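You operate a simulated robot arm through the tools that you are given. There is no shell and no other tool.

You run a simulated two-armed robot. Do the job below in one go: nothing can be reset, and whatever is moved stays where it is left.

## Task
Fill the blue flask with cordial to its line and close it up.
Fine: stopper in, its cup on top; the jug goes back where it stood; nothing is spilt. Set down upright: clear jug.

It is judged by the outcome, as a careful person would: the job done as asked, and still so three seconds after it is handed in. It fails if anything else is knocked over, pushed out of place, dropped, spilled or broken. Lids that push on must go on centred and level and be pressed home; caps that screw on are set level and turned clockwise until they are tight.

## Robot
Two 7-joint arms with two-finger parallel grippers on one trunk that stands fixed in place. Base frame: the origin is at the foot of the trunk, x ahead of it, y to its left, z up. Units: mm, rad, N and s.
The left shoulder is at [34, 182, 1221], the right one opposite. With the tool pointing down near the work surface each hand reaches from about 220 to 700 mm from the base axis, measured 20 degrees to its own side. Payload 3.91 kg a hand.
The tool frame of a hand sits at the grasp point between the pads (the TCP): z along the fingers, y along the line on which they close. The tips reach 30 mm beyond it. The gripper opens to 110 mm. The fingers are 20 mm wide and 10 mm thick; the gripper's body (48 by 112 mm) begins 55 mm behind the TCP.
Orientation is told as [roll, pitch, yaw] about the base's x, y, z axes, in that order, counted from this pose: with the fingers straight down and closing along the base's y, the tool's x points along the base's -x, its y along +y and its z along -z.

## Interface
- The arms move only by the tool arm_command. It takes "left_commands", "right_commands" or both (then of equal length, played together; a hand with none holds still); each is a list of rows, each a list of 2 entries, a list of its own where there are three numbers: the shift along the tool's x, y, z in units of 100 mm (1.0 is 100 mm), then the turn, a rotation vector about the tool's x, y, z in units of 45 degrees (1.0 is 45 degrees). In form: [[[tx, ty, tz], [rx, ry, rz]], ...]. A call has 1 to 20 rows; each row is the pose to reach, as a shift and turn from the pose commanded when the call began, along the tool's axes at that moment. "left_hand" and "right_hand" are, for a hand that has rows, the finger opening in mm, from 0 to 110, set as the call begins (left out, the last holds). A call with a number of a shift or a turn outside -1 to 1 is refused whole. Each row takes 0.2 s and may step no farther than 50 mm and 0.15 rad from the row before; otherwise, or with a gripper value out of range, the whole call is refused. Where a pose cannot be reached the arm comes as near as it can. A force on the tool above 40 N (or 10 N above the force at the start of the call, whichever is more), or a blocked arm, ends the call early, and 0.2 s more pass. The fingers move at their own pace (about 72 mm/s each) and stop on an object; they squeeze with about 40 N. The grip force told is the motor's: it shows also when the fingers shut on nothing. Time passes only in rows, and 0.2 s behind the last, so rows that repeat a pose let the fingers close. The reply holds the time, the measured pose of the TCP, the force on the tool along the base axes, the opening and the grip force, in the units named above and with some noise, with the torque about the TCP (base axes, N m) and any sound that the robot's microphone picked up.
- Cameras (640 x 400 px; columns grow to the right, rows downward): "scene" is now at [132.8, 42.7, 1442.8]; the picture's right is [0.50, -0.87, 0.00], its down [-0.39, -0.22, -0.90] and it looks along [0.78, 0.45, -0.45] (base axes); focal length 214 px, centre (320, 200). "left" rides on the left gripper at [72, -17, -103] in its tool frame; the picture's right is [0.23, 0.97, 0.00], its down [-0.76, 0.18, -0.62] and it looks along [-0.61, 0.14, 0.78] (tool axes); focal length 222 px, centre (320, 200). "right" rides on the right gripper at [73, 17, -103] in its tool frame; the picture's right is [-0.23, 0.97, 0.00], its down [-0.76, -0.18, -0.62] and it looks along [-0.61, -0.14, 0.78] (tool axes); focal length 222 px, centre (320, 200). There is no depth. A picture from a camera that has moved, and an enlarged one, comes with that camera's place and axes in the base frame and with its lens. The place of the scene camera against the robot may be out by one fixed shift of up to 25 mm in any direction.
- snapshot(camera): a new picture of that camera. It takes no simulated time.
- move_column(by): slides the trunk up (or, below 0, down) by that many mm; the arms and the scene camera ride with it, the base frame stays. It gives what a move gives, with no picture.
- aim_head(pan, tilt): turns the head with the scene camera to pan (to the left, within 1.396 rad either way) and tilt (down, from -0.506 to 1.204), counted from straight ahead of the robot. It gives what a move gives.
- inspect(camera, box): a new picture of the part [left, top, right, bottom] of that camera's present view, enlarged. It takes no simulated time.
- finish_job(): hands the job in; it is judged then, once.

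Nothing tells you positions but the pictures and the camera data. Unless the task says otherwise, let go and move clear before handing in.

The tools are called as name(argument=value, ...) on one line, values as JSON. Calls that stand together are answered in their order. arm_command: Moves the arms, as the interface text tells. Its arguments: {"type":"object","properties":{"left_commands":{"type":"array"},"left_hand":{"type":"number"},"right_commands":{"type":"array"},"right_hand":{"type":"number"}},"required":[]} The other tools are called the same way: move_column (by) slides the trunk up or down; aim_head (pan, tilt) turns the head that bears the scene camera; snapshot (camera) takes a picture; inspect (camera, box) takes an enlarged picture of a part of a camera's view; finish_job () hands the job in.

At the start:

```text
time: 0.0
left_tool_pos: [171.2, 245.7, 1371.5]
left_tool_rot: [0.001, 0.0, 0.0]
left_force: [-1.1, -0.4, 0.5]
left_torque: [-0.02, 0.01, -0.03]
left_grip_width: 110.0
left_grip_force: 0.0
right_tool_pos: [298.6, 37.0, 1369.8]
right_tool_rot: [-0.001, 0.004, -0.002]
right_force: [-0.3, -0.1, 0.1]
right_torque: [0.01, -0.02, 0.01]
right_grip_width: 109.9
right_grip_force: 0.1
trunk travel left (down, up): [-475.0, 39.0]
head pan, tilt: [0.552, 0.564]
```

scene: 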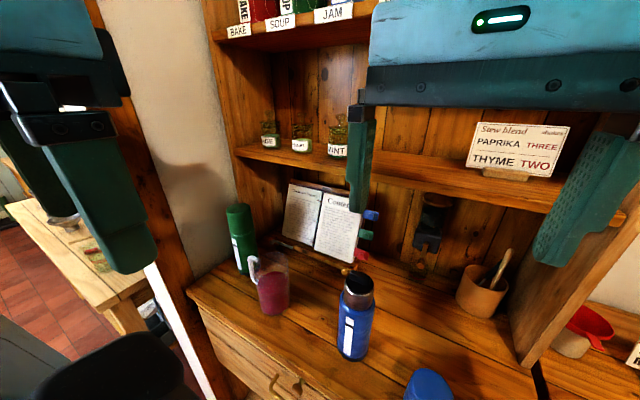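
right: 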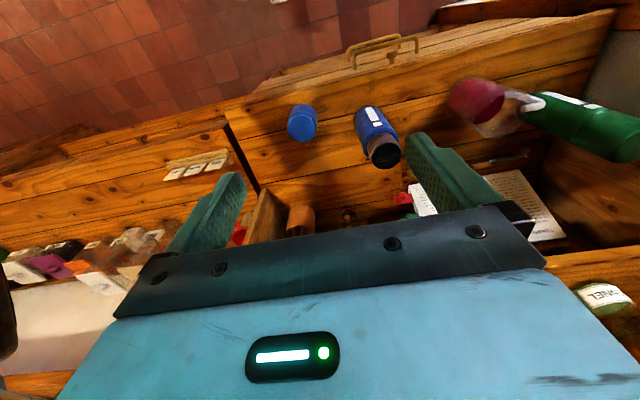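
left: 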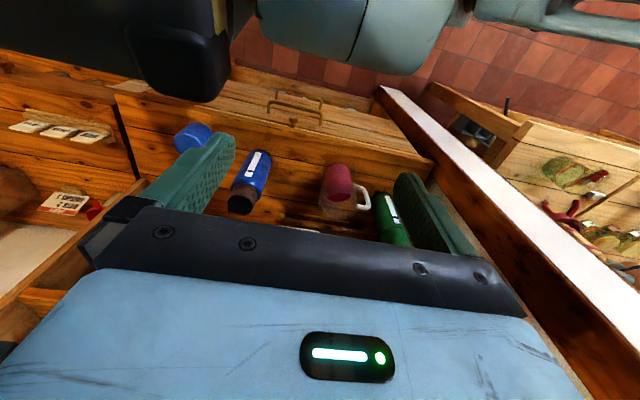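

I see a cabinet with a blue flask (open neck), a jug with red cordial, a green flask, a blue cup and an open book. I'll look closer at each before moving.

inspect(camera="scene", box=[220, 180, 480, 400])

inspect(camera="right", box=[250, 60, 640, 260])

inspect(camera="left", box=[130, 90, 450, 260])

```text
1.82 times, centred on (350, 290) of scene
camera zoom: at [132.8, 42.7, 1442.8], right [0.5, -0.87, 0.0], down [-0.39, -0.22, -0.9], along [0.78, 0.45, -0.45], focal length 390 px, centre (266, 36)
```

zoom: 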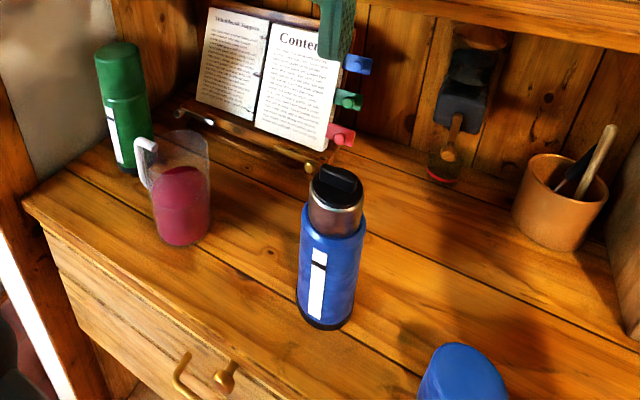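

```text
1.64 times, centred on (445, 160) of right
camera zoom: at [225.1, 54.0, 1473.5], right [0.23, 0.97, 0.0], down [0.76, -0.18, 0.62], along [0.6, -0.14, -0.78], focal length 364 px, centre (115, 266)
```

zoom: 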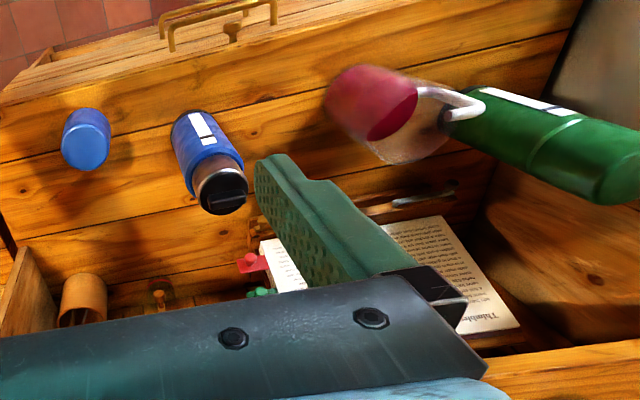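

```text
2.00 times, centred on (290, 175) of left
camera zoom: at [99.0, 228.8, 1474.1], right [-0.23, 0.97, 0.0], down [0.76, 0.18, 0.62], along [0.61, 0.14, -0.78], focal length 444 px, centre (380, 250)
```

zoom: 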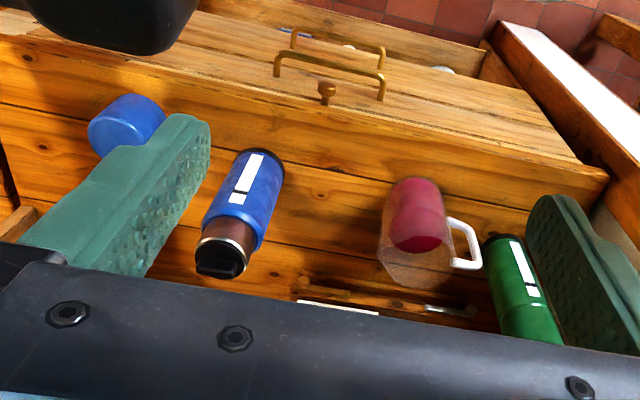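

The blue flask has a black stopper in its steel neck and a white strip with a dark line; the cup stands to its right. I'll enlarge these to understand how they work.

inspect(camera="scene", box=[320, 260, 390, 370])

inspect(camera="scene", box=[215, 190, 315, 325])

inspect(camera="left", box=[215, 140, 285, 230])

inspect(camera="right", box=[270, 80, 420, 180])

aim_head(pan=0.1, tilt=0.9)

snapshot(camera="scene")

```text
3.64 times, centred on (355, 315) of scene
camera zoom: at [132.8, 42.7, 1442.8], right [0.5, -0.87, 0.0], down [-0.39, -0.22, -0.9], along [0.78, 0.45, -0.45], focal length 780 px, centre (193, -218)
```

zoom: 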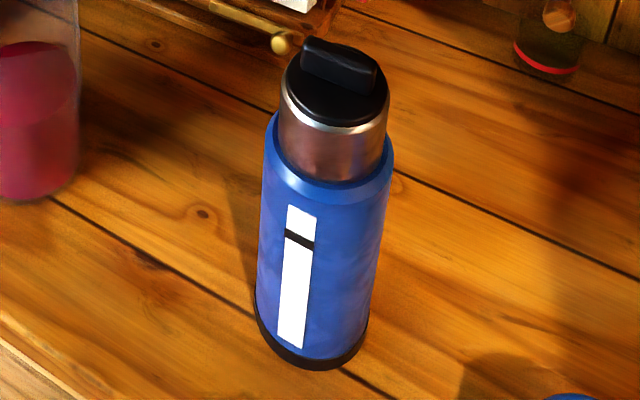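

```text
2.96 times, centred on (265, 258) of scene
camera zoom: at [132.8, 42.7, 1442.8], right [0.5, -0.87, 0.0], down [-0.39, -0.22, -0.9], along [0.78, 0.45, -0.45], focal length 636 px, centre (483, 30)
```

zoom: 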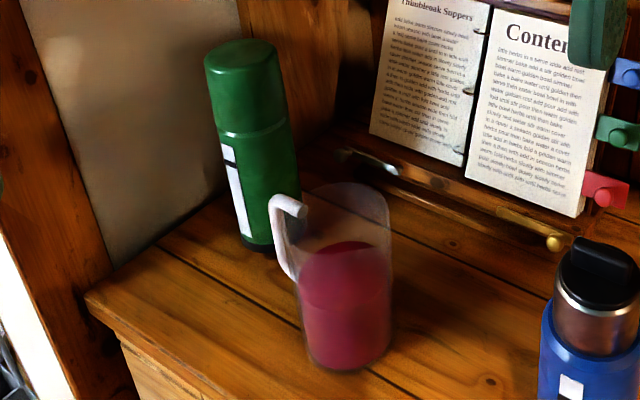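

```text
4.44 times, centred on (250, 185) of left
camera zoom: at [99.0, 228.8, 1474.1], right [-0.23, 0.97, 0.0], down [0.76, 0.18, 0.62], along [0.61, 0.14, -0.78], focal length 987 px, centre (631, 267)
```

zoom: 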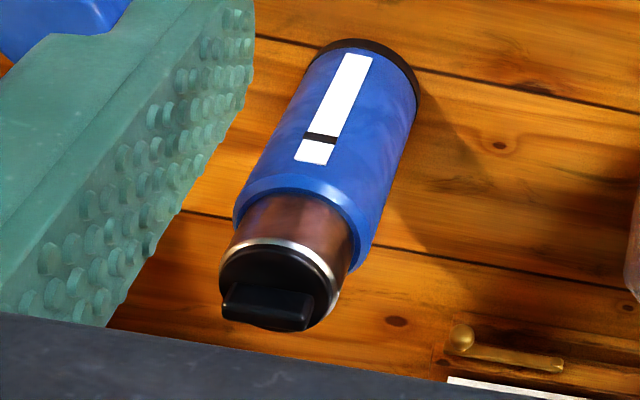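

```text
4.00 times, centred on (345, 130) of right
camera zoom: at [225.1, 54.0, 1473.5], right [0.23, 0.97, 0.0], down [0.76, -0.18, 0.62], along [0.6, -0.14, -0.78], focal length 888 px, centre (220, 480)
```

zoom: 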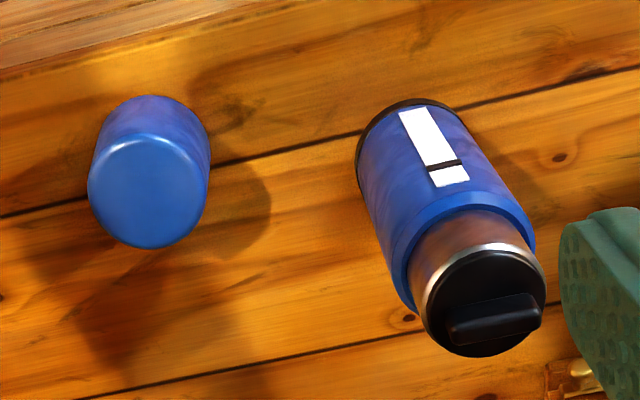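

```text
time: 0.9
left_tool_pos: [170.7, 246.4, 1370.9]
left_tool_rot: [-0.001, -0.001, -0.001]
left_force: [-0.2, 0.0, 1.2]
left_torque: [-0.03, 0.02, 0.02]
left_grip_width: 110.2
left_grip_force: 0.1
right_tool_pos: [297.9, 37.8, 1371.0]
right_tool_rot: [0.001, 0.007, -0.004]
right_force: [-0.1, 0.1, 0.6]
right_torque: [0.03, 0.0, 0.04]
right_grip_width: 110.0
right_grip_force: 0.0
trunk travel left (down, up): [-475.0, 39.0]
head pan, tilt: [0.099, 0.901]
```

```text
taken
camera scene: at [138.4, 8.8, 1424.1], right [0.14, -0.99, 0.0], down [-0.62, -0.09, -0.78], along [0.78, 0.11, -0.62], focal length 214 px, centre (320, 200)
```

scene: 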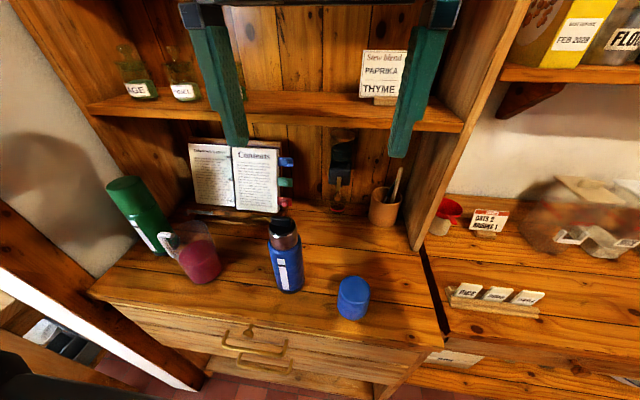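

The flask has a black bar-handled stopper in a steel neck and a sight strip with a line; the jug with handle stands near the green flask at left, and the cup is at the right. I'll lower both hands in free space for closer wrist views.

arm_command(left_commands=[[[-0.1, 0, 0.4], [0, 0, 0]], [[-0.2, 0, 0.7], [0, 0, 0]], [[-0.3, 0, 1.0], [0, 0, 0]], [[-0.3, 0, 1.0], [0, 0, 0]]], right_commands=[[[0.2, -0.2, 0.3], [0, 0, 0]], [[0.4, -0.4, 0.6], [0, 0, 0]], [[0.6, -0.6, 0.9], [0, 0, 0]], [[0.6, -0.6, 0.9], [0, 0, 0]]])

snapshot(camera="left")

snapshot(camera="right")

snapshot(camera="scene")

```text
time: 1.6
left_tool_pos: [193.8, 244.7, 1286.1]
left_tool_rot: [-0.002, -0.001, -0.002]
left_force: [0.2, 0.7, 0.2]
left_torque: [0.02, -0.02, 0.0]
left_grip_width: 110.4
left_grip_force: 0.1
right_tool_pos: [280.9, -1.3, 1314.9]
right_tool_rot: [0.054, 0.093, -0.137]
right_force: [-0.5, 0.2, -0.3]
right_torque: [-0.01, -0.04, -0.01]
right_grip_width: 110.0
right_grip_force: 0.0
trunk travel left (down, up): [-475.0, 39.0]
head pan, tilt: [0.099, 0.901]
stopped in row 3 (right hand): the arm was blocked; the commanded pose is now the measured one
```

```text
taken
camera left: at [121.6, 228.2, 1390.4], right [-0.23, 0.97, 0.0], down [0.76, 0.18, 0.63], along [0.61, 0.14, -0.78], focal length 222 px, centre (320, 200)
```

left: 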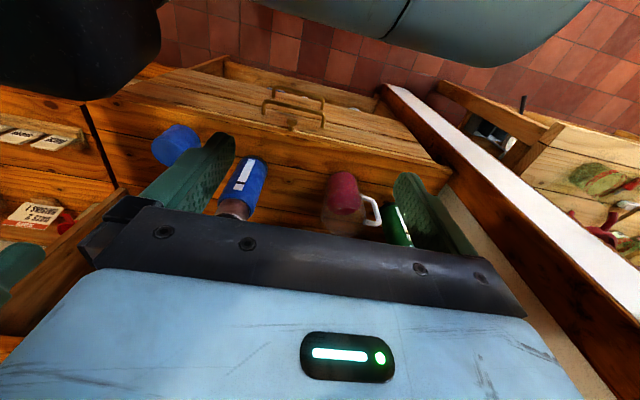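

```text
taken
camera right: at [220.6, 17.1, 1424.2], right [0.36, 0.93, 0.03], down [0.78, -0.32, 0.54], along [0.51, -0.17, -0.84], focal length 222 px, centre (320, 200)
```

right: 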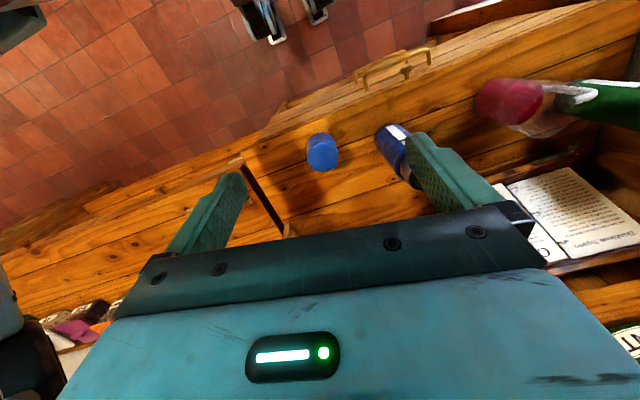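

```text
taken
camera scene: at [131.1, 0.1, 1411.8], right [0.04, -1.0, 0.0], down [-0.74, -0.03, -0.68], along [0.68, 0.02, -0.74], focal length 214 px, centre (320, 200)
```

scene: 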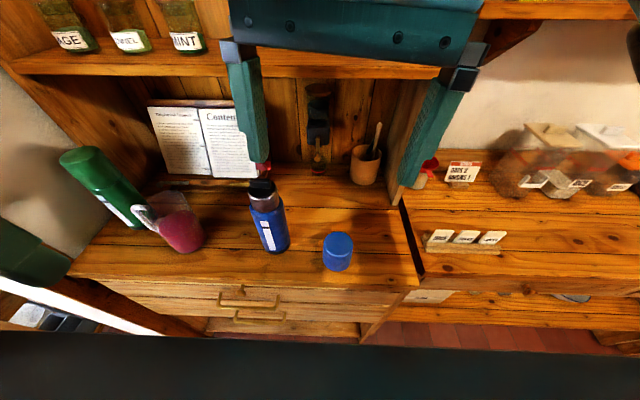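

The right arm jammed slightly when drawn back towards the body, so I'll straighten it and move it forward and right instead, then look with the left wrist lower down.

arm_command(left_commands=[[[0, 0, 0.3], [0, 0, 0]], [[0, 0, 0.6], [0, 0, 0]], [[0, 0, 0.9], [0, 0, 0]], [[0, 0, 0.9], [0, 0, 0]]], right_commands=[[[-0.2, -0.2, 0], [0.035, -0.06, -0.087]], [[-0.4, -0.5, 0.0], [0.069, -0.118, -0.174]], [[-0.4, -0.9, 0.1], [0.069, -0.118, -0.174]], [[-0.4, -0.9, 0.1], [0.069, -0.118, -0.174]]])

snapshot(camera="left")

snapshot(camera="right")

snapshot(camera="scene")

```text
time: 2.6
left_tool_pos: [212.4, 246.1, 1214.5]
left_tool_rot: [0.0, 0.0, -0.002]
left_force: [0.0, 0.2, 0.6]
left_torque: [0.04, 0.01, 0.02]
left_grip_width: 109.9
left_grip_force: 0.1
left hand out of reach, approached as far as the arm can: row 2, 3, 4
right_tool_pos: [306.1, -96.7, 1296.5]
right_tool_rot: [0.008, -0.009, 0.001]
right_force: [-0.3, 0.5, 0.6]
right_torque: [0.01, 0.01, -0.02]
right_grip_width: 110.2
right_grip_force: 0.2
trunk travel left (down, up): [-475.0, 39.0]
head pan, tilt: [0.099, 0.901]
```

```text
taken
camera left: at [141.2, 229.7, 1317.7], right [-0.23, 0.97, 0.0], down [0.76, 0.18, 0.62], along [0.61, 0.14, -0.78], focal length 222 px, centre (320, 200)
```

left: 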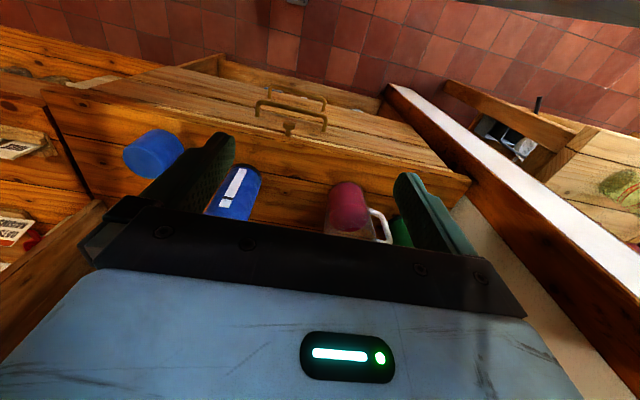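

```text
taken
camera right: at [231.7, -80.5, 1399.6], right [0.23, 0.97, 0.01], down [0.76, -0.18, 0.63], along [0.61, -0.13, -0.78], focal length 222 px, centre (320, 200)
```

right: 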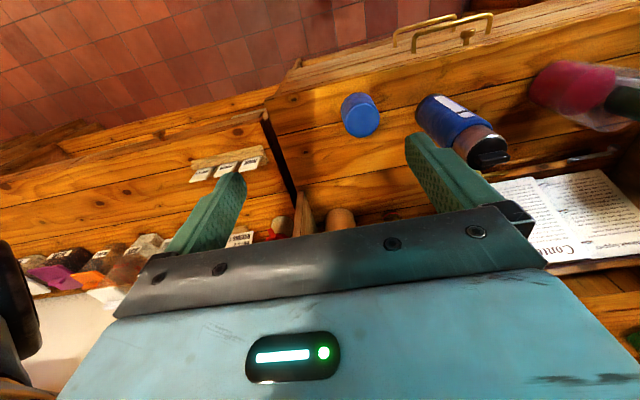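

```text
taken
camera scene: at [129.3, 3.9, 1407.4], right [0.07, -1.0, 0.0], down [-0.77, -0.06, -0.64], along [0.64, 0.05, -0.77], focal length 214 px, centre (320, 200)
```

scene: 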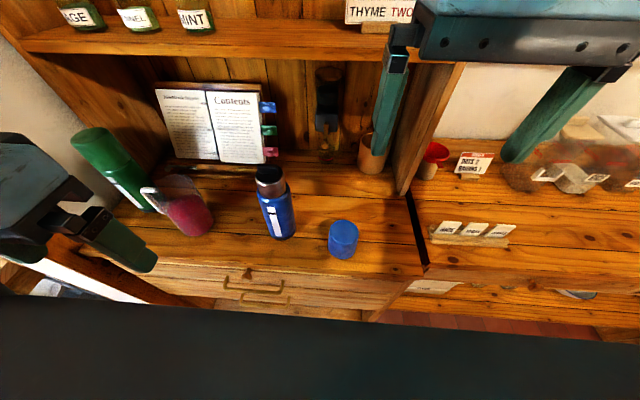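

Both hands are clear. I'll take enlarged views from the wrist cameras and the head to triangulate flask, cup and jug.

inspect(camera="right", box=[320, 60, 520, 185])

inspect(camera="right", box=[500, 30, 640, 150])

inspect(camera="left", box=[190, 150, 430, 260])

inspect(camera="scene", box=[60, 110, 240, 250])

inspect(camera="scene", box=[220, 140, 380, 270])

```text
3.20 times, centred on (420, 122) of right
camera zoom: at [231.7, -80.5, 1399.6], right [0.23, 0.97, 0.01], down [0.76, -0.18, 0.63], along [0.61, -0.13, -0.78], focal length 711 px, centre (0, 448)
```

zoom: 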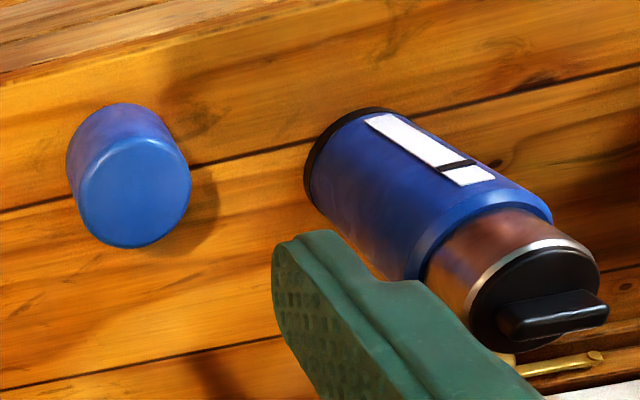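

```text
3.33 times, centred on (570, 90) of right
camera zoom: at [231.7, -80.5, 1399.6], right [0.23, 0.97, 0.01], down [0.76, -0.18, 0.63], along [0.61, -0.13, -0.78], focal length 740 px, centre (-513, 567)
```

zoom: 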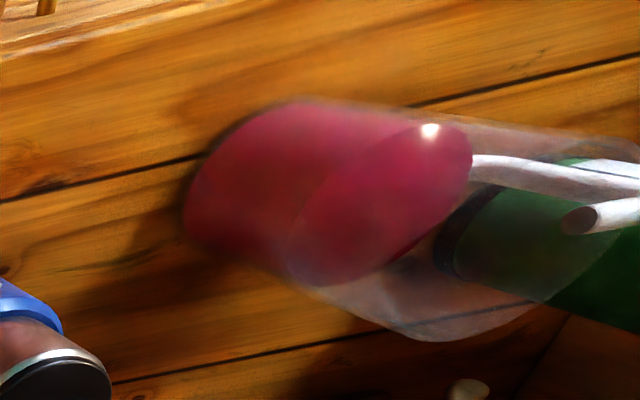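

```text
2.67 times, centred on (310, 205) of left
camera zoom: at [141.2, 229.7, 1317.7], right [-0.23, 0.97, 0.0], down [0.76, 0.18, 0.62], along [0.61, 0.14, -0.78], focal length 592 px, centre (347, 187)
```

zoom: 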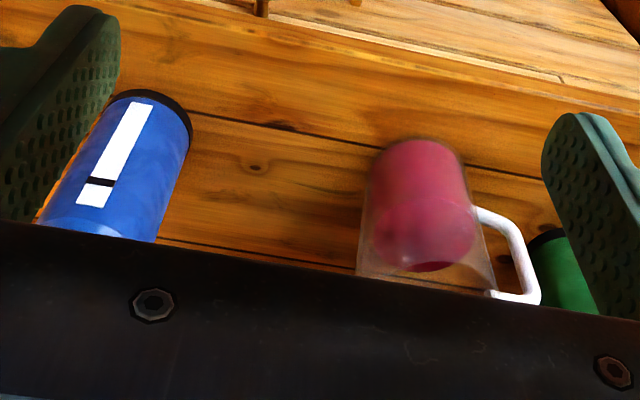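

```text
2.86 times, centred on (150, 180) of scene
camera zoom: at [129.3, 3.9, 1407.4], right [0.07, -1.0, 0.0], down [-0.77, -0.06, -0.64], along [0.64, 0.05, -0.77], focal length 613 px, centre (806, 257)
```

zoom: 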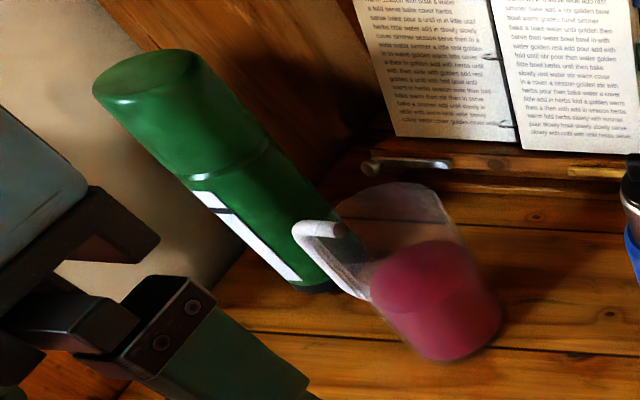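

```text
3.08 times, centred on (300, 205) of scene
camera zoom: at [129.3, 3.9, 1407.4], right [0.07, -1.0, 0.0], down [-0.77, -0.06, -0.64], along [0.64, 0.05, -0.77], focal length 660 px, centre (382, 185)
```

zoom: 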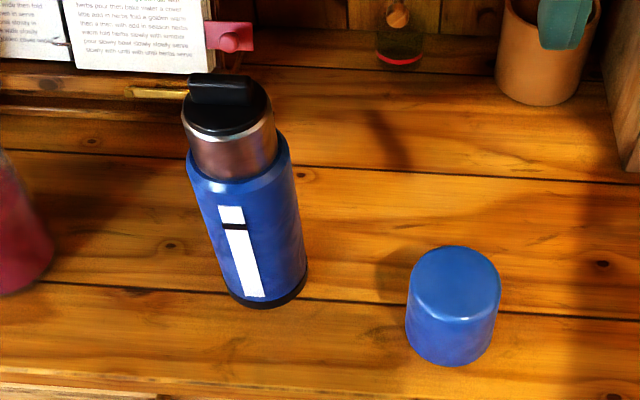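

I place the flask at about (443, 131) with its rim at z≈1098 on a counter at z≈899; the cup is at about (402, -31) and the jug at about (443, 366) with its handle to the left. I'll lower the trunk by 100 mm to get a second viewpoint and check the shelf clearance.

move_column(by=-100)

aim_head(pan=0.4, tilt=0.55)

snapshot(camera="scene")

snapshot(camera="left")

snapshot(camera="right")

```text
time: 4.0
left_tool_pos: [241.5, 245.1, 1068.3]
left_tool_rot: [0.001, 0.216, -0.001]
left_force: [-0.8, -0.3, 0.1]
left_torque: [0.03, 0.02, -0.01]
left_grip_width: 110.0
left_grip_force: 0.0
right_tool_pos: [312.6, -97.4, 1194.7]
right_tool_rot: [0.011, 0.01, -0.018]
right_force: [35.3, -9.4, -6.0]
right_torque: [0.98, 3.56, 0.39]
right_grip_width: 110.0
right_grip_force: 0.0
trunk travel left (down, up): [-375.0, 139.0]
head pan, tilt: [0.099, 0.901]
```

```text
time: 4.8
left_tool_pos: [242.5, 244.2, 1068.9]
left_tool_rot: [0.001, 0.217, 0.0]
left_force: [1.0, 0.3, -0.1]
left_torque: [-0.01, 0.04, -0.01]
left_grip_width: 109.9
left_grip_force: 0.1
right_tool_pos: [310.6, -96.1, 1196.8]
right_tool_rot: [0.013, -0.002, -0.017]
right_force: [94.9, 3.8, -4.3]
right_torque: [-0.46, 10.34, -1.76]
right_grip_width: 109.9
right_grip_force: 0.0
trunk travel left (down, up): [-375.0, 139.0]
head pan, tilt: [0.4, 0.55]
```

```text
taken
camera scene: at [205.3, -2.6, 1313.0], right [0.01, -1.0, 0.0], down [-0.55, 0.0, -0.84], along [0.84, 0.01, -0.55], focal length 214 px, centre (320, 200)
```

scene: 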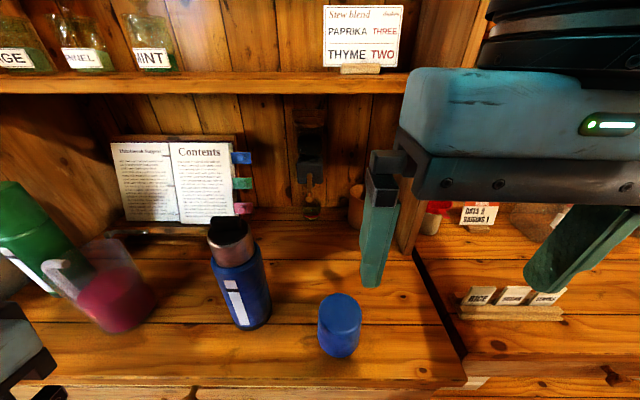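

```text
taken
camera left: at [194.3, 228.3, 1184.0], right [-0.22, 0.97, 0.05], down [0.88, 0.18, 0.45], along [0.43, 0.14, -0.89], focal length 222 px, centre (320, 200)
```

left: 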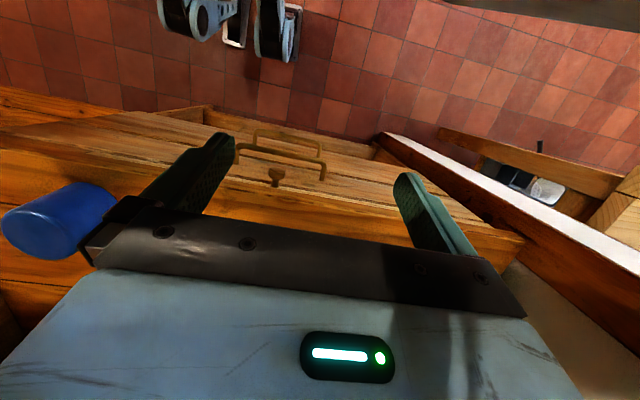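

```text
taken
camera right: at [239.2, -79.5, 1298.8], right [0.24, 0.97, 0.01], down [0.76, -0.2, 0.62], along [0.61, -0.14, -0.78], focal length 222 px, centre (320, 200)
```

right: 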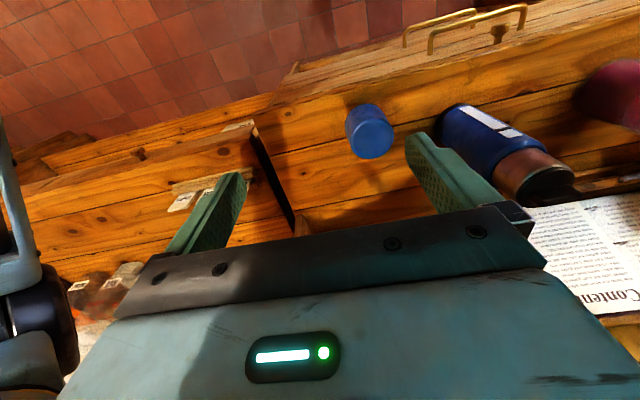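

The right hand reads a 95 N push about 100 mm above its tip: its wrist camera is against the robot's own head. I'll move the right hand forward and to the right at once to free it.

arm_command(right_commands=[[[-0.3, -0.3, 0], [0, 0, 0]], [[-0.6, -0.6, 0], [0, 0, 0]], [[-0.8, -1.0, 0], [0, 0, 0]], [[-0.8, -1.0, 0], [0, 0, 0]]])

snapshot(camera="scene")

```text
time: 5.8
left_tool_pos: [242.3, 246.3, 1067.7]
left_tool_rot: [0.001, 0.215, -0.002]
left_force: [0.4, 0.2, 0.0]
left_torque: [-0.02, 0.01, 0.05]
left_grip_width: 110.1
left_grip_force: 0.0
right_tool_pos: [386.6, -194.8, 1198.8]
right_tool_rot: [0.006, -0.008, 0.005]
right_force: [-0.2, -0.5, 0.8]
right_torque: [-0.03, 0.01, -0.04]
right_grip_width: 110.0
right_grip_force: 0.1
trunk travel left (down, up): [-375.0, 139.0]
head pan, tilt: [0.4, 0.55]
```

```text
taken
camera scene: at [199.0, 32.7, 1315.5], right [0.39, -0.92, 0.0], down [-0.48, -0.2, -0.85], along [0.79, 0.33, -0.52], focal length 214 px, centre (320, 200)
```

scene: 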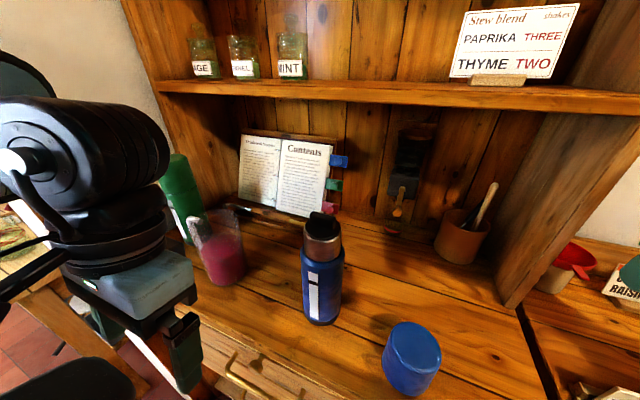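

The hand is free again (force zero). The shelf edge works out to x≈565, z≈1270–1300, leaving room above the flask; now a closer look from this vantage.

inspect(camera="scene", box=[160, 190, 280, 300])

inspect(camera="scene", box=[280, 195, 460, 400])

snapshot(camera="right")

```text
3.64 times, centred on (220, 245) of scene
camera zoom: at [199.0, 32.7, 1315.5], right [0.39, -0.92, 0.0], down [-0.48, -0.2, -0.85], along [0.79, 0.33, -0.52], focal length 780 px, centre (684, 36)
```

zoom: 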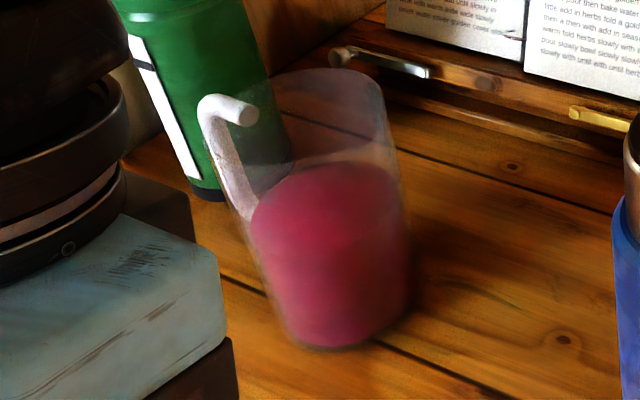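

```text
1.95 times, centred on (370, 298) of scene
camera zoom: at [199.0, 32.7, 1315.5], right [0.39, -0.92, 0.0], down [-0.48, -0.2, -0.85], along [0.79, 0.33, -0.52], focal length 418 px, centre (222, 10)
```

zoom: 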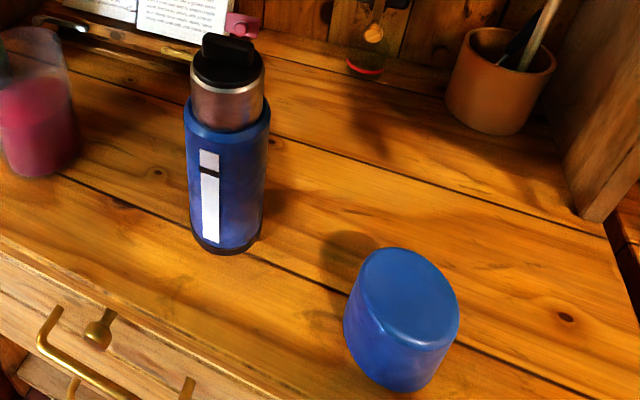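

```text
taken
camera right: at [313.1, -180.6, 1301.8], right [0.22, 0.97, 0.01], down [0.76, -0.18, 0.63], along [0.61, -0.13, -0.78], focal length 222 px, centre (320, 200)
```

right: 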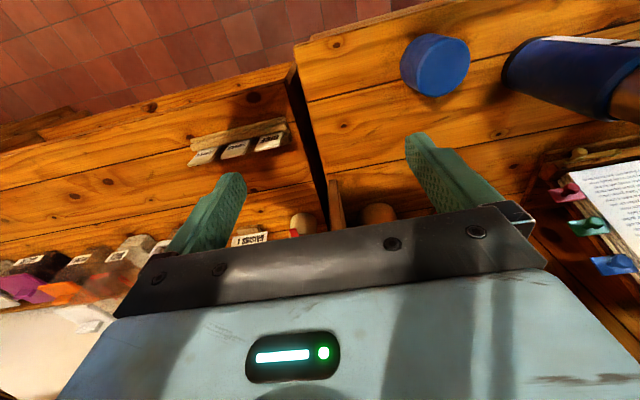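

The way over the flask is clear of the shelf, but the head is too near the right arm's path when the trunk is low, so I'll raise the trunk again and keep the head turned left.

move_column(by=110)

snapshot(camera="scene")

snapshot(camera="right")

```text
time: 7.2
left_tool_pos: [243.1, 245.5, 1176.3]
left_tool_rot: [-0.001, 0.219, -0.001]
left_force: [0.8, 0.3, 0.9]
left_torque: [0.0, 0.02, 0.03]
left_grip_width: 110.3
left_grip_force: 0.0
right_tool_pos: [388.2, -195.5, 1304.4]
right_tool_rot: [0.009, -0.008, 0.001]
right_force: [0.1, -0.2, 0.0]
right_torque: [-0.02, -0.01, 0.01]
right_grip_width: 109.9
right_grip_force: 0.0
trunk travel left (down, up): [-485.0, 29.0]
head pan, tilt: [0.4, 0.55]
```

```text
taken
camera scene: at [125.4, 31.9, 1446.6], right [0.39, -0.92, 0.0], down [-0.48, -0.2, -0.85], along [0.79, 0.33, -0.52], focal length 214 px, centre (320, 200)
```

scene: 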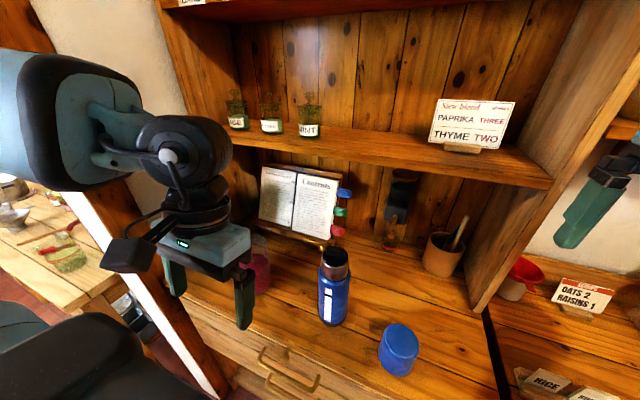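

```text
taken
camera right: at [314.6, -180.8, 1407.6], right [0.23, 0.97, 0.01], down [0.76, -0.18, 0.63], along [0.61, -0.13, -0.78], focal length 222 px, centre (320, 200)
```

right: 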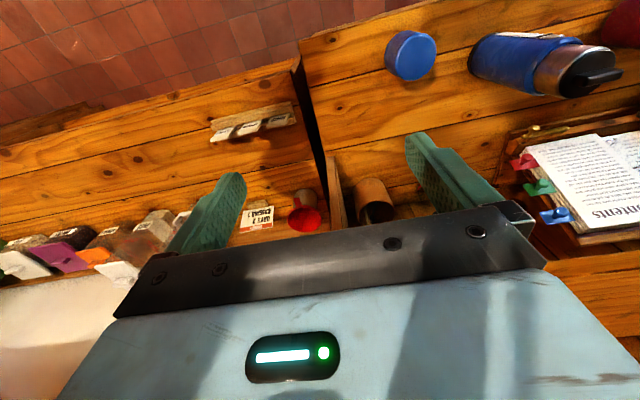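

The trunk is raised and the head is clear. I'll use the left hand to steady the flask from the front-left and the right hand to lift out the stopper; first I yaw the left hand by 45° while moving it forward.

arm_command(left_commands=[[[-0.1, 0, -0.06], [-0.036, 0, 0.163]], [[-0.2, 0, -0.12], [-0.072, 0, 0.326]], [[-0.3, 0, -0.18], [-0.108, 0, 0.489]], [[-0.4, 0, -0.24], [-0.143, 0, 0.651]], [[-0.45, 0, -0.3], [-0.179, 0, 0.814]], [[-0.5, 0, -0.36], [-0.215, 0, 0.977]], [[-0.5, 0, -0.36], [-0.215, 0, 0.977]]])

```text
time: 8.8
left_tool_pos: [297.9, 247.6, 1203.5]
left_tool_rot: [0.0, 0.216, -0.788]
left_force: [-0.2, -0.3, -0.3]
left_torque: [-0.04, -0.01, 0.01]
left_grip_width: 110.0
left_grip_force: 0.1
right_tool_pos: [388.0, -196.3, 1307.5]
right_tool_rot: [0.009, -0.009, 0.002]
right_force: [0.3, -0.3, -0.2]
right_torque: [-0.02, 0.0, 0.0]
right_grip_width: 109.9
right_grip_force: 0.1
trunk travel left (down, up): [-485.0, 29.0]
head pan, tilt: [0.4, 0.55]
```

arm_command(left_commands=[[[-0.12, 0.03, 0.12], [0, -0.172, 0]], [[-0.24, 0.06, 0.25], [0, -0.344, 0]], [[-0.36, 0.08, 0.37], [0, -0.516, 0]], [[-0.48, 0.11, 0.5], [0, -0.688, 0]], [[-0.6, 0.14, 0.62], [0, -0.86, 0]], [[-0.6, 0.14, 0.62], [0, -0.86, 0]]])

```text
time: 10.2
left_tool_pos: [341.4, 224.8, 1127.2]
left_tool_rot: [0.003, -0.46, -0.786]
left_force: [-0.5, 0.1, 0.4]
left_torque: [-0.01, 0.01, 0.01]
left_grip_width: 109.8
left_grip_force: 0.0
right_tool_pos: [386.4, -195.3, 1304.7]
right_tool_rot: [0.009, -0.009, 0.002]
right_force: [0.0, 0.0, 0.2]
right_torque: [-0.01, -0.01, 0.02]
right_grip_width: 110.0
right_grip_force: 0.0
trunk travel left (down, up): [-485.0, 29.0]
head pan, tilt: [0.4, 0.55]
```

arm_command(left_commands=[[[0, 0.01, 0.18], [0, -0.172, 0]], [[0, 0.02, 0.37], [0, -0.344, 0]], [[0, 0.03, 0.55], [0, -0.516, 0]], [[0, 0.04, 0.73], [0, -0.688, 0]], [[0, 0.055, 0.915], [0, -0.86, 0]], [[0, 0.055, 0.915], [0, -0.86, 0]]])

snapshot(camera="left")

snapshot(camera="scene")

```text
time: 11.6
left_tool_pos: [375.6, 208.3, 1059.0]
left_tool_rot: [0.0, -1.131, -0.789]
left_force: [-0.1, 0.0, 0.5]
left_torque: [0.02, 0.01, 0.01]
left_grip_width: 109.8
left_grip_force: 0.0
left hand out of reach, approached as far as the arm can: row 1, 2, 3, 4, 5, 6
right_tool_pos: [388.0, -195.7, 1305.9]
right_tool_rot: [0.009, -0.009, 0.0]
right_force: [0.9, -0.1, 0.2]
right_torque: [0.02, 0.0, 0.02]
right_grip_width: 109.8
right_grip_force: 0.1
trunk travel left (down, up): [-485.0, 29.0]
head pan, tilt: [0.4, 0.55]
```

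```text
taken
camera left: at [276.2, 283.7, 1036.3], right [0.62, 0.75, -0.21], down [-0.04, 0.3, 0.95], along [0.78, -0.59, 0.22], focal length 222 px, centre (320, 200)
```

left: 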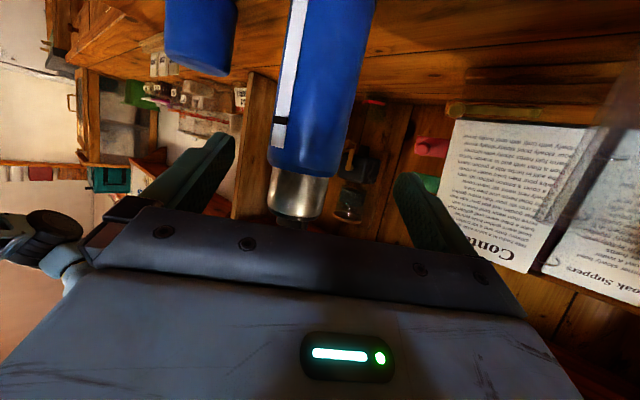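

```text
taken
camera scene: at [124.9, 31.6, 1446.8], right [0.39, -0.92, 0.0], down [-0.48, -0.2, -0.85], along [0.79, 0.33, -0.52], focal length 214 px, centre (320, 200)
```

scene: 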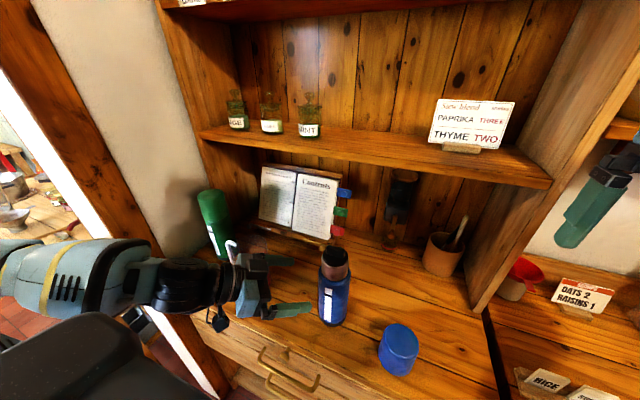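

The left hand has arrived at the staging pose front-left of the flask, fingers open. I'll advance halfway along its fingers and check the measured pose.

arm_command(left_commands=[[[0, 0, 0.15], [0, 0, 0]], [[0, 0, 0.3], [0, 0, 0]], [[0, 0, 0.45], [0, 0, 0]], [[0, 0, 0.45], [0, 0, 0]]], left_hand=110)

snapshot(camera="left")

```text
time: 12.6
left_tool_pos: [404.2, 195.0, 1062.2]
left_tool_rot: [-0.001, -1.131, -0.789]
left_force: [-0.1, 0.1, -0.3]
left_torque: [-0.02, 0.02, 0.01]
left_grip_width: 109.9
left_grip_force: 0.1
left hand out of reach, approached as far as the arm can: row 1, 2, 3, 4
right_tool_pos: [387.5, -196.6, 1306.3]
right_tool_rot: [0.009, -0.009, 0.003]
right_force: [-0.9, -0.2, -0.1]
right_torque: [0.04, 0.01, 0.0]
right_grip_width: 110.0
right_grip_force: 0.1
trunk travel left (down, up): [-485.0, 29.0]
head pan, tilt: [0.4, 0.55]
```

```text
taken
camera left: at [305.2, 270.9, 1041.4], right [0.62, 0.76, -0.21], down [-0.04, 0.29, 0.95], along [0.78, -0.59, 0.22], focal length 222 px, centre (320, 200)
```

left: 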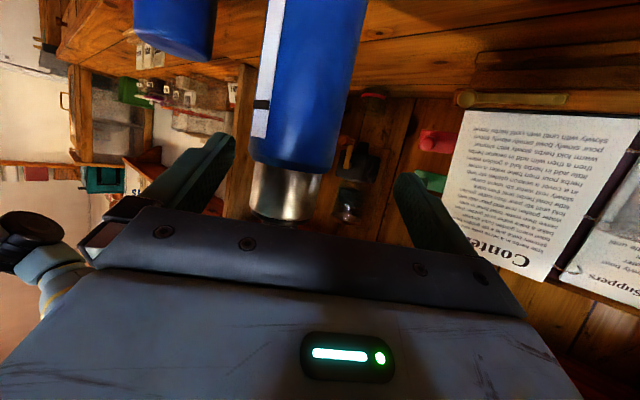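

The arm can't get lower at this trunk height with the hand nearly level, so I'll settle the left hand on a reachable pose and lower the trunk by 60 mm.

arm_command(left_commands=[[[-0.15, 0.1, -0.2], [0, 0, 0]], [[-0.3, 0.2, -0.45], [0, 0, 0]], [[-0.3, 0.2, -0.45], [0, 0, 0]]])

move_column(by=-60)

snapshot(camera="left")

snapshot(camera="scene")

```text
time: 13.4
left_tool_pos: [398.9, 227.1, 1110.2]
left_tool_rot: [0.0, -1.134, -0.787]
left_force: [1.3, -0.1, 0.3]
left_torque: [-0.01, 0.0, -0.02]
left_grip_width: 109.8
left_grip_force: 0.1
right_tool_pos: [387.5, -196.1, 1305.4]
right_tool_rot: [0.008, -0.009, 0.001]
right_force: [0.0, -0.3, 0.2]
right_torque: [-0.03, -0.01, -0.02]
right_grip_width: 110.1
right_grip_force: 0.0
trunk travel left (down, up): [-485.0, 29.0]
head pan, tilt: [0.4, 0.55]
```

```text
time: 14.4
left_tool_pos: [399.3, 229.2, 1014.8]
left_tool_rot: [-0.13, -1.069, -0.674]
left_force: [-0.2, -1.0, -1.1]
left_torque: [0.0, 0.02, -0.01]
left_grip_width: 110.0
left_grip_force: 0.0
right_tool_pos: [386.6, -195.4, 1246.1]
right_tool_rot: [0.011, -0.009, 0.003]
right_force: [-1.0, -0.5, 0.7]
right_torque: [-0.01, -0.03, 0.0]
right_grip_width: 109.9
right_grip_force: 0.1
trunk travel left (down, up): [-425.0, 89.0]
head pan, tilt: [0.4, 0.55]
```

```text
taken
camera left: at [299.8, 305.1, 1001.9], right [0.6, 0.75, -0.26], down [0.04, 0.3, 0.95], along [0.8, -0.59, 0.15], focal length 222 px, centre (320, 200)
```

left: 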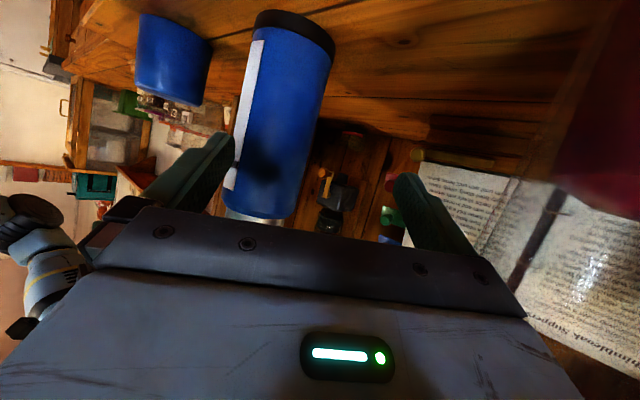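

```text
taken
camera scene: at [176.0, 31.7, 1373.0], right [0.39, -0.92, 0.0], down [-0.48, -0.2, -0.85], along [0.79, 0.33, -0.52], focal length 214 px, centre (320, 200)
```

scene: 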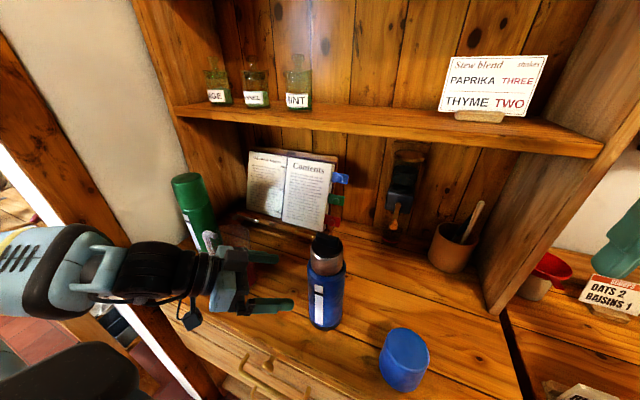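

The left hand shifted and twisted a little more than the trunk's move would explain, so I'll look left to check whether the elbow is touching something.

aim_head(pan=1.1, tilt=0.7)

snapshot(camera="scene")

```text
time: 15.5
left_tool_pos: [399.0, 228.8, 1015.2]
left_tool_rot: [-0.13, -1.068, -0.674]
left_force: [-0.6, -0.2, -0.2]
left_torque: [0.01, 0.02, 0.01]
left_grip_width: 110.1
left_grip_force: 0.0
right_tool_pos: [386.3, -196.9, 1246.2]
right_tool_rot: [0.007, -0.008, 0.0]
right_force: [-1.2, -0.4, 0.0]
right_torque: [0.0, 0.0, 0.01]
right_grip_width: 110.0
right_grip_force: 0.0
trunk travel left (down, up): [-425.0, 89.0]
head pan, tilt: [1.1, 0.7]
```

```text
taken
camera scene: at [132.2, 72.5, 1359.9], right [0.89, -0.46, 0.0], down [-0.29, -0.57, -0.77], along [0.35, 0.68, -0.64], focal length 214 px, centre (320, 200)
```

scene: 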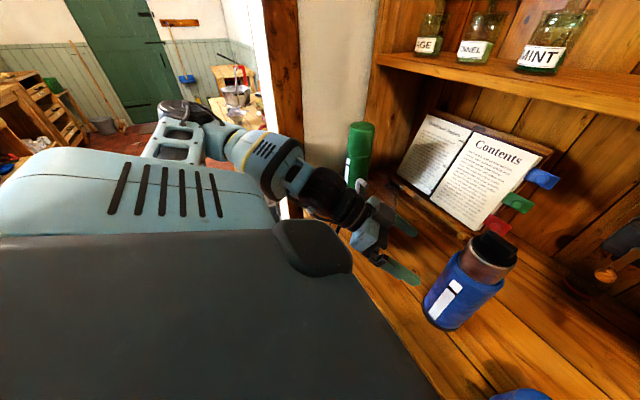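

No sign of contact in view; the elbow is out to the left. I'll level the left hand, line it up with the flask sideways, and advance part-way.

arm_command(left_commands=[[[-0.1, -0.12, 0], [0, 0, 0.045]], [[-0.2, -0.25, 0], [0, 0, 0.09]], [[-0.31, -0.37, 0], [0, 0, 0.09]], [[-0.31, -0.37, 0.2], [0, 0, 0.09]], [[-0.31, -0.37, 0.35], [0, 0, 0.09]], [[-0.31, -0.37, 0.35], [0, 0, 0.09]]])

snapshot(camera="left")

snapshot(camera="scene")

```text
time: 16.9
left_tool_pos: [419.2, 170.6, 1026.1]
left_tool_rot: [0.0, -1.072, -0.821]
left_force: [-0.5, -0.1, -0.6]
left_torque: [0.01, -0.03, -0.06]
left_grip_width: 109.9
left_grip_force: 0.1
left hand out of reach, approached as far as the arm can: row 1, 2, 3, 4, 5, 6
right_tool_pos: [387.5, -195.9, 1245.3]
right_tool_rot: [0.008, -0.009, 0.001]
right_force: [0.0, -0.7, -0.2]
right_torque: [0.0, 0.01, 0.03]
right_grip_width: 110.0
right_grip_force: 0.0
trunk travel left (down, up): [-425.0, 89.0]
head pan, tilt: [1.1, 0.7]
```

```text
taken
camera left: at [322.5, 251.7, 1010.9], right [0.64, 0.74, -0.2], down [0.0, 0.26, 0.97], along [0.77, -0.62, 0.16], focal length 222 px, centre (320, 200)
```

left: 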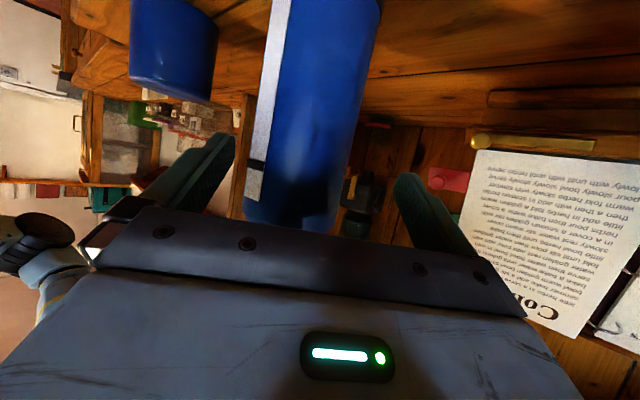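

```text
taken
camera scene: at [132.0, 72.6, 1359.9], right [0.89, -0.45, 0.0], down [-0.29, -0.57, -0.76], along [0.35, 0.68, -0.64], focal length 214 px, centre (320, 200)
```

scene: 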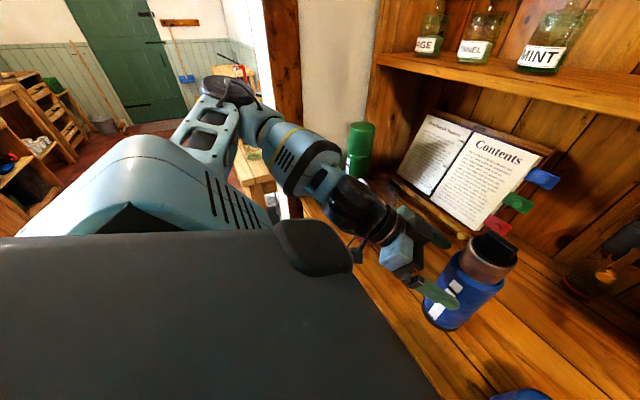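

The hand is nearly in line (about 9 mm off to one side); the limit is only on how near the wrist can come to the body. I'll correct sideways and advance the last 40 mm so the fingers straddle the flask body.

arm_command(left_commands=[[[0, -0.094, 0], [0, 0, 0]], [[0, -0.094, 0.15], [0, 0, 0]], [[0, -0.094, 0.3], [0, 0, 0]], [[0, -0.094, 0.4], [0, 0, 0]], [[0, -0.094, 0.4], [0, 0, 0]]])

snapshot(camera="left")

inspect(camera="scene", box=[360, 190, 560, 340])

```text
time: 18.1
left_tool_pos: [436.0, 140.9, 1007.4]
left_tool_rot: [0.0, -1.073, -0.822]
left_force: [0.7, 0.0, -0.6]
left_torque: [0.0, -0.01, -0.03]
left_grip_width: 109.9
left_grip_force: 0.1
left hand out of reach, approached as far as the arm can: row 1
right_tool_pos: [388.3, -195.8, 1245.2]
right_tool_rot: [0.009, -0.006, 0.0]
right_force: [-0.4, 0.4, -0.2]
right_torque: [-0.02, 0.01, 0.0]
right_grip_width: 110.1
right_grip_force: 0.1
trunk travel left (down, up): [-425.0, 89.0]
head pan, tilt: [1.1, 0.7]
```

```text
taken
camera left: at [339.6, 220.3, 992.1], right [0.64, 0.74, -0.2], down [0.0, 0.26, 0.97], along [0.77, -0.62, 0.16], focal length 222 px, centre (320, 200)
```

left: 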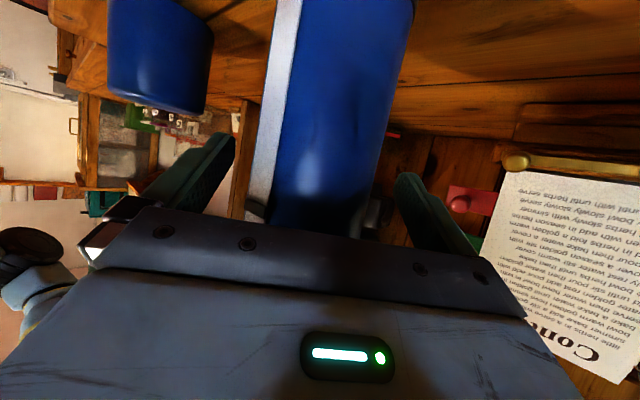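

```text
2.67 times, centred on (460, 265) of scene
camera zoom: at [132.0, 72.5, 1359.9], right [0.89, -0.45, 0.0], down [-0.29, -0.57, -0.76], along [0.35, 0.68, -0.64], focal length 572 px, centre (-53, 27)
```

zoom: 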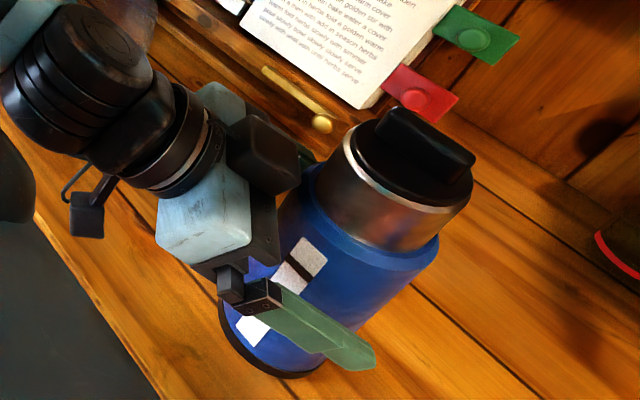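

The fingers straddle the flask body within a couple of millimetres of centre. I'll close gently on it now.

arm_command(left_commands=[[[0, 0, 0], [0, 0, 0]], [[0, 0, 0], [0, 0, 0]], [[0, 0, 0], [0, 0, 0]], [[0, 0, 0], [0, 0, 0]]], left_hand=70)

aim_head(pan=0.45, tilt=0.75)

snapshot(camera="scene")

```text
time: 19.1
left_tool_pos: [436.2, 140.8, 1005.9]
left_tool_rot: [0.0, -1.073, -0.819]
left_force: [-0.3, -0.6, 0.0]
left_torque: [-0.02, 0.03, -0.07]
left_grip_width: 71.1
left_grip_force: 40.0
right_tool_pos: [386.9, -196.4, 1245.1]
right_tool_rot: [0.008, -0.009, 0.002]
right_force: [0.7, 0.6, -0.5]
right_torque: [0.0, -0.02, -0.02]
right_grip_width: 110.1
right_grip_force: 0.0
trunk travel left (down, up): [-425.0, 89.0]
head pan, tilt: [1.1, 0.7]
```

```text
time: 20.1
left_tool_pos: [436.2, 140.7, 1005.9]
left_tool_rot: [0.0, -1.074, -0.819]
left_force: [-1.3, -0.7, 0.2]
left_torque: [-0.08, 0.07, -0.03]
left_grip_width: 71.4
left_grip_force: 39.9
right_tool_pos: [387.1, -196.2, 1246.4]
right_tool_rot: [0.008, -0.009, 0.002]
right_force: [0.7, 0.6, -0.2]
right_torque: [0.0, 0.04, 0.01]
right_grip_width: 110.3
right_grip_force: 0.1
trunk travel left (down, up): [-425.0, 89.0]
head pan, tilt: [0.45, 0.75]
```

```text
taken
camera scene: at [168.0, 32.8, 1355.6], right [0.44, -0.9, 0.0], down [-0.61, -0.3, -0.73], along [0.66, 0.32, -0.68], focal length 214 px, centre (320, 200)
```

scene: 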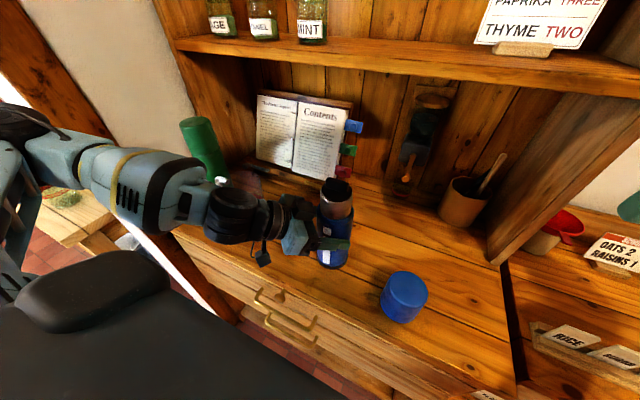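

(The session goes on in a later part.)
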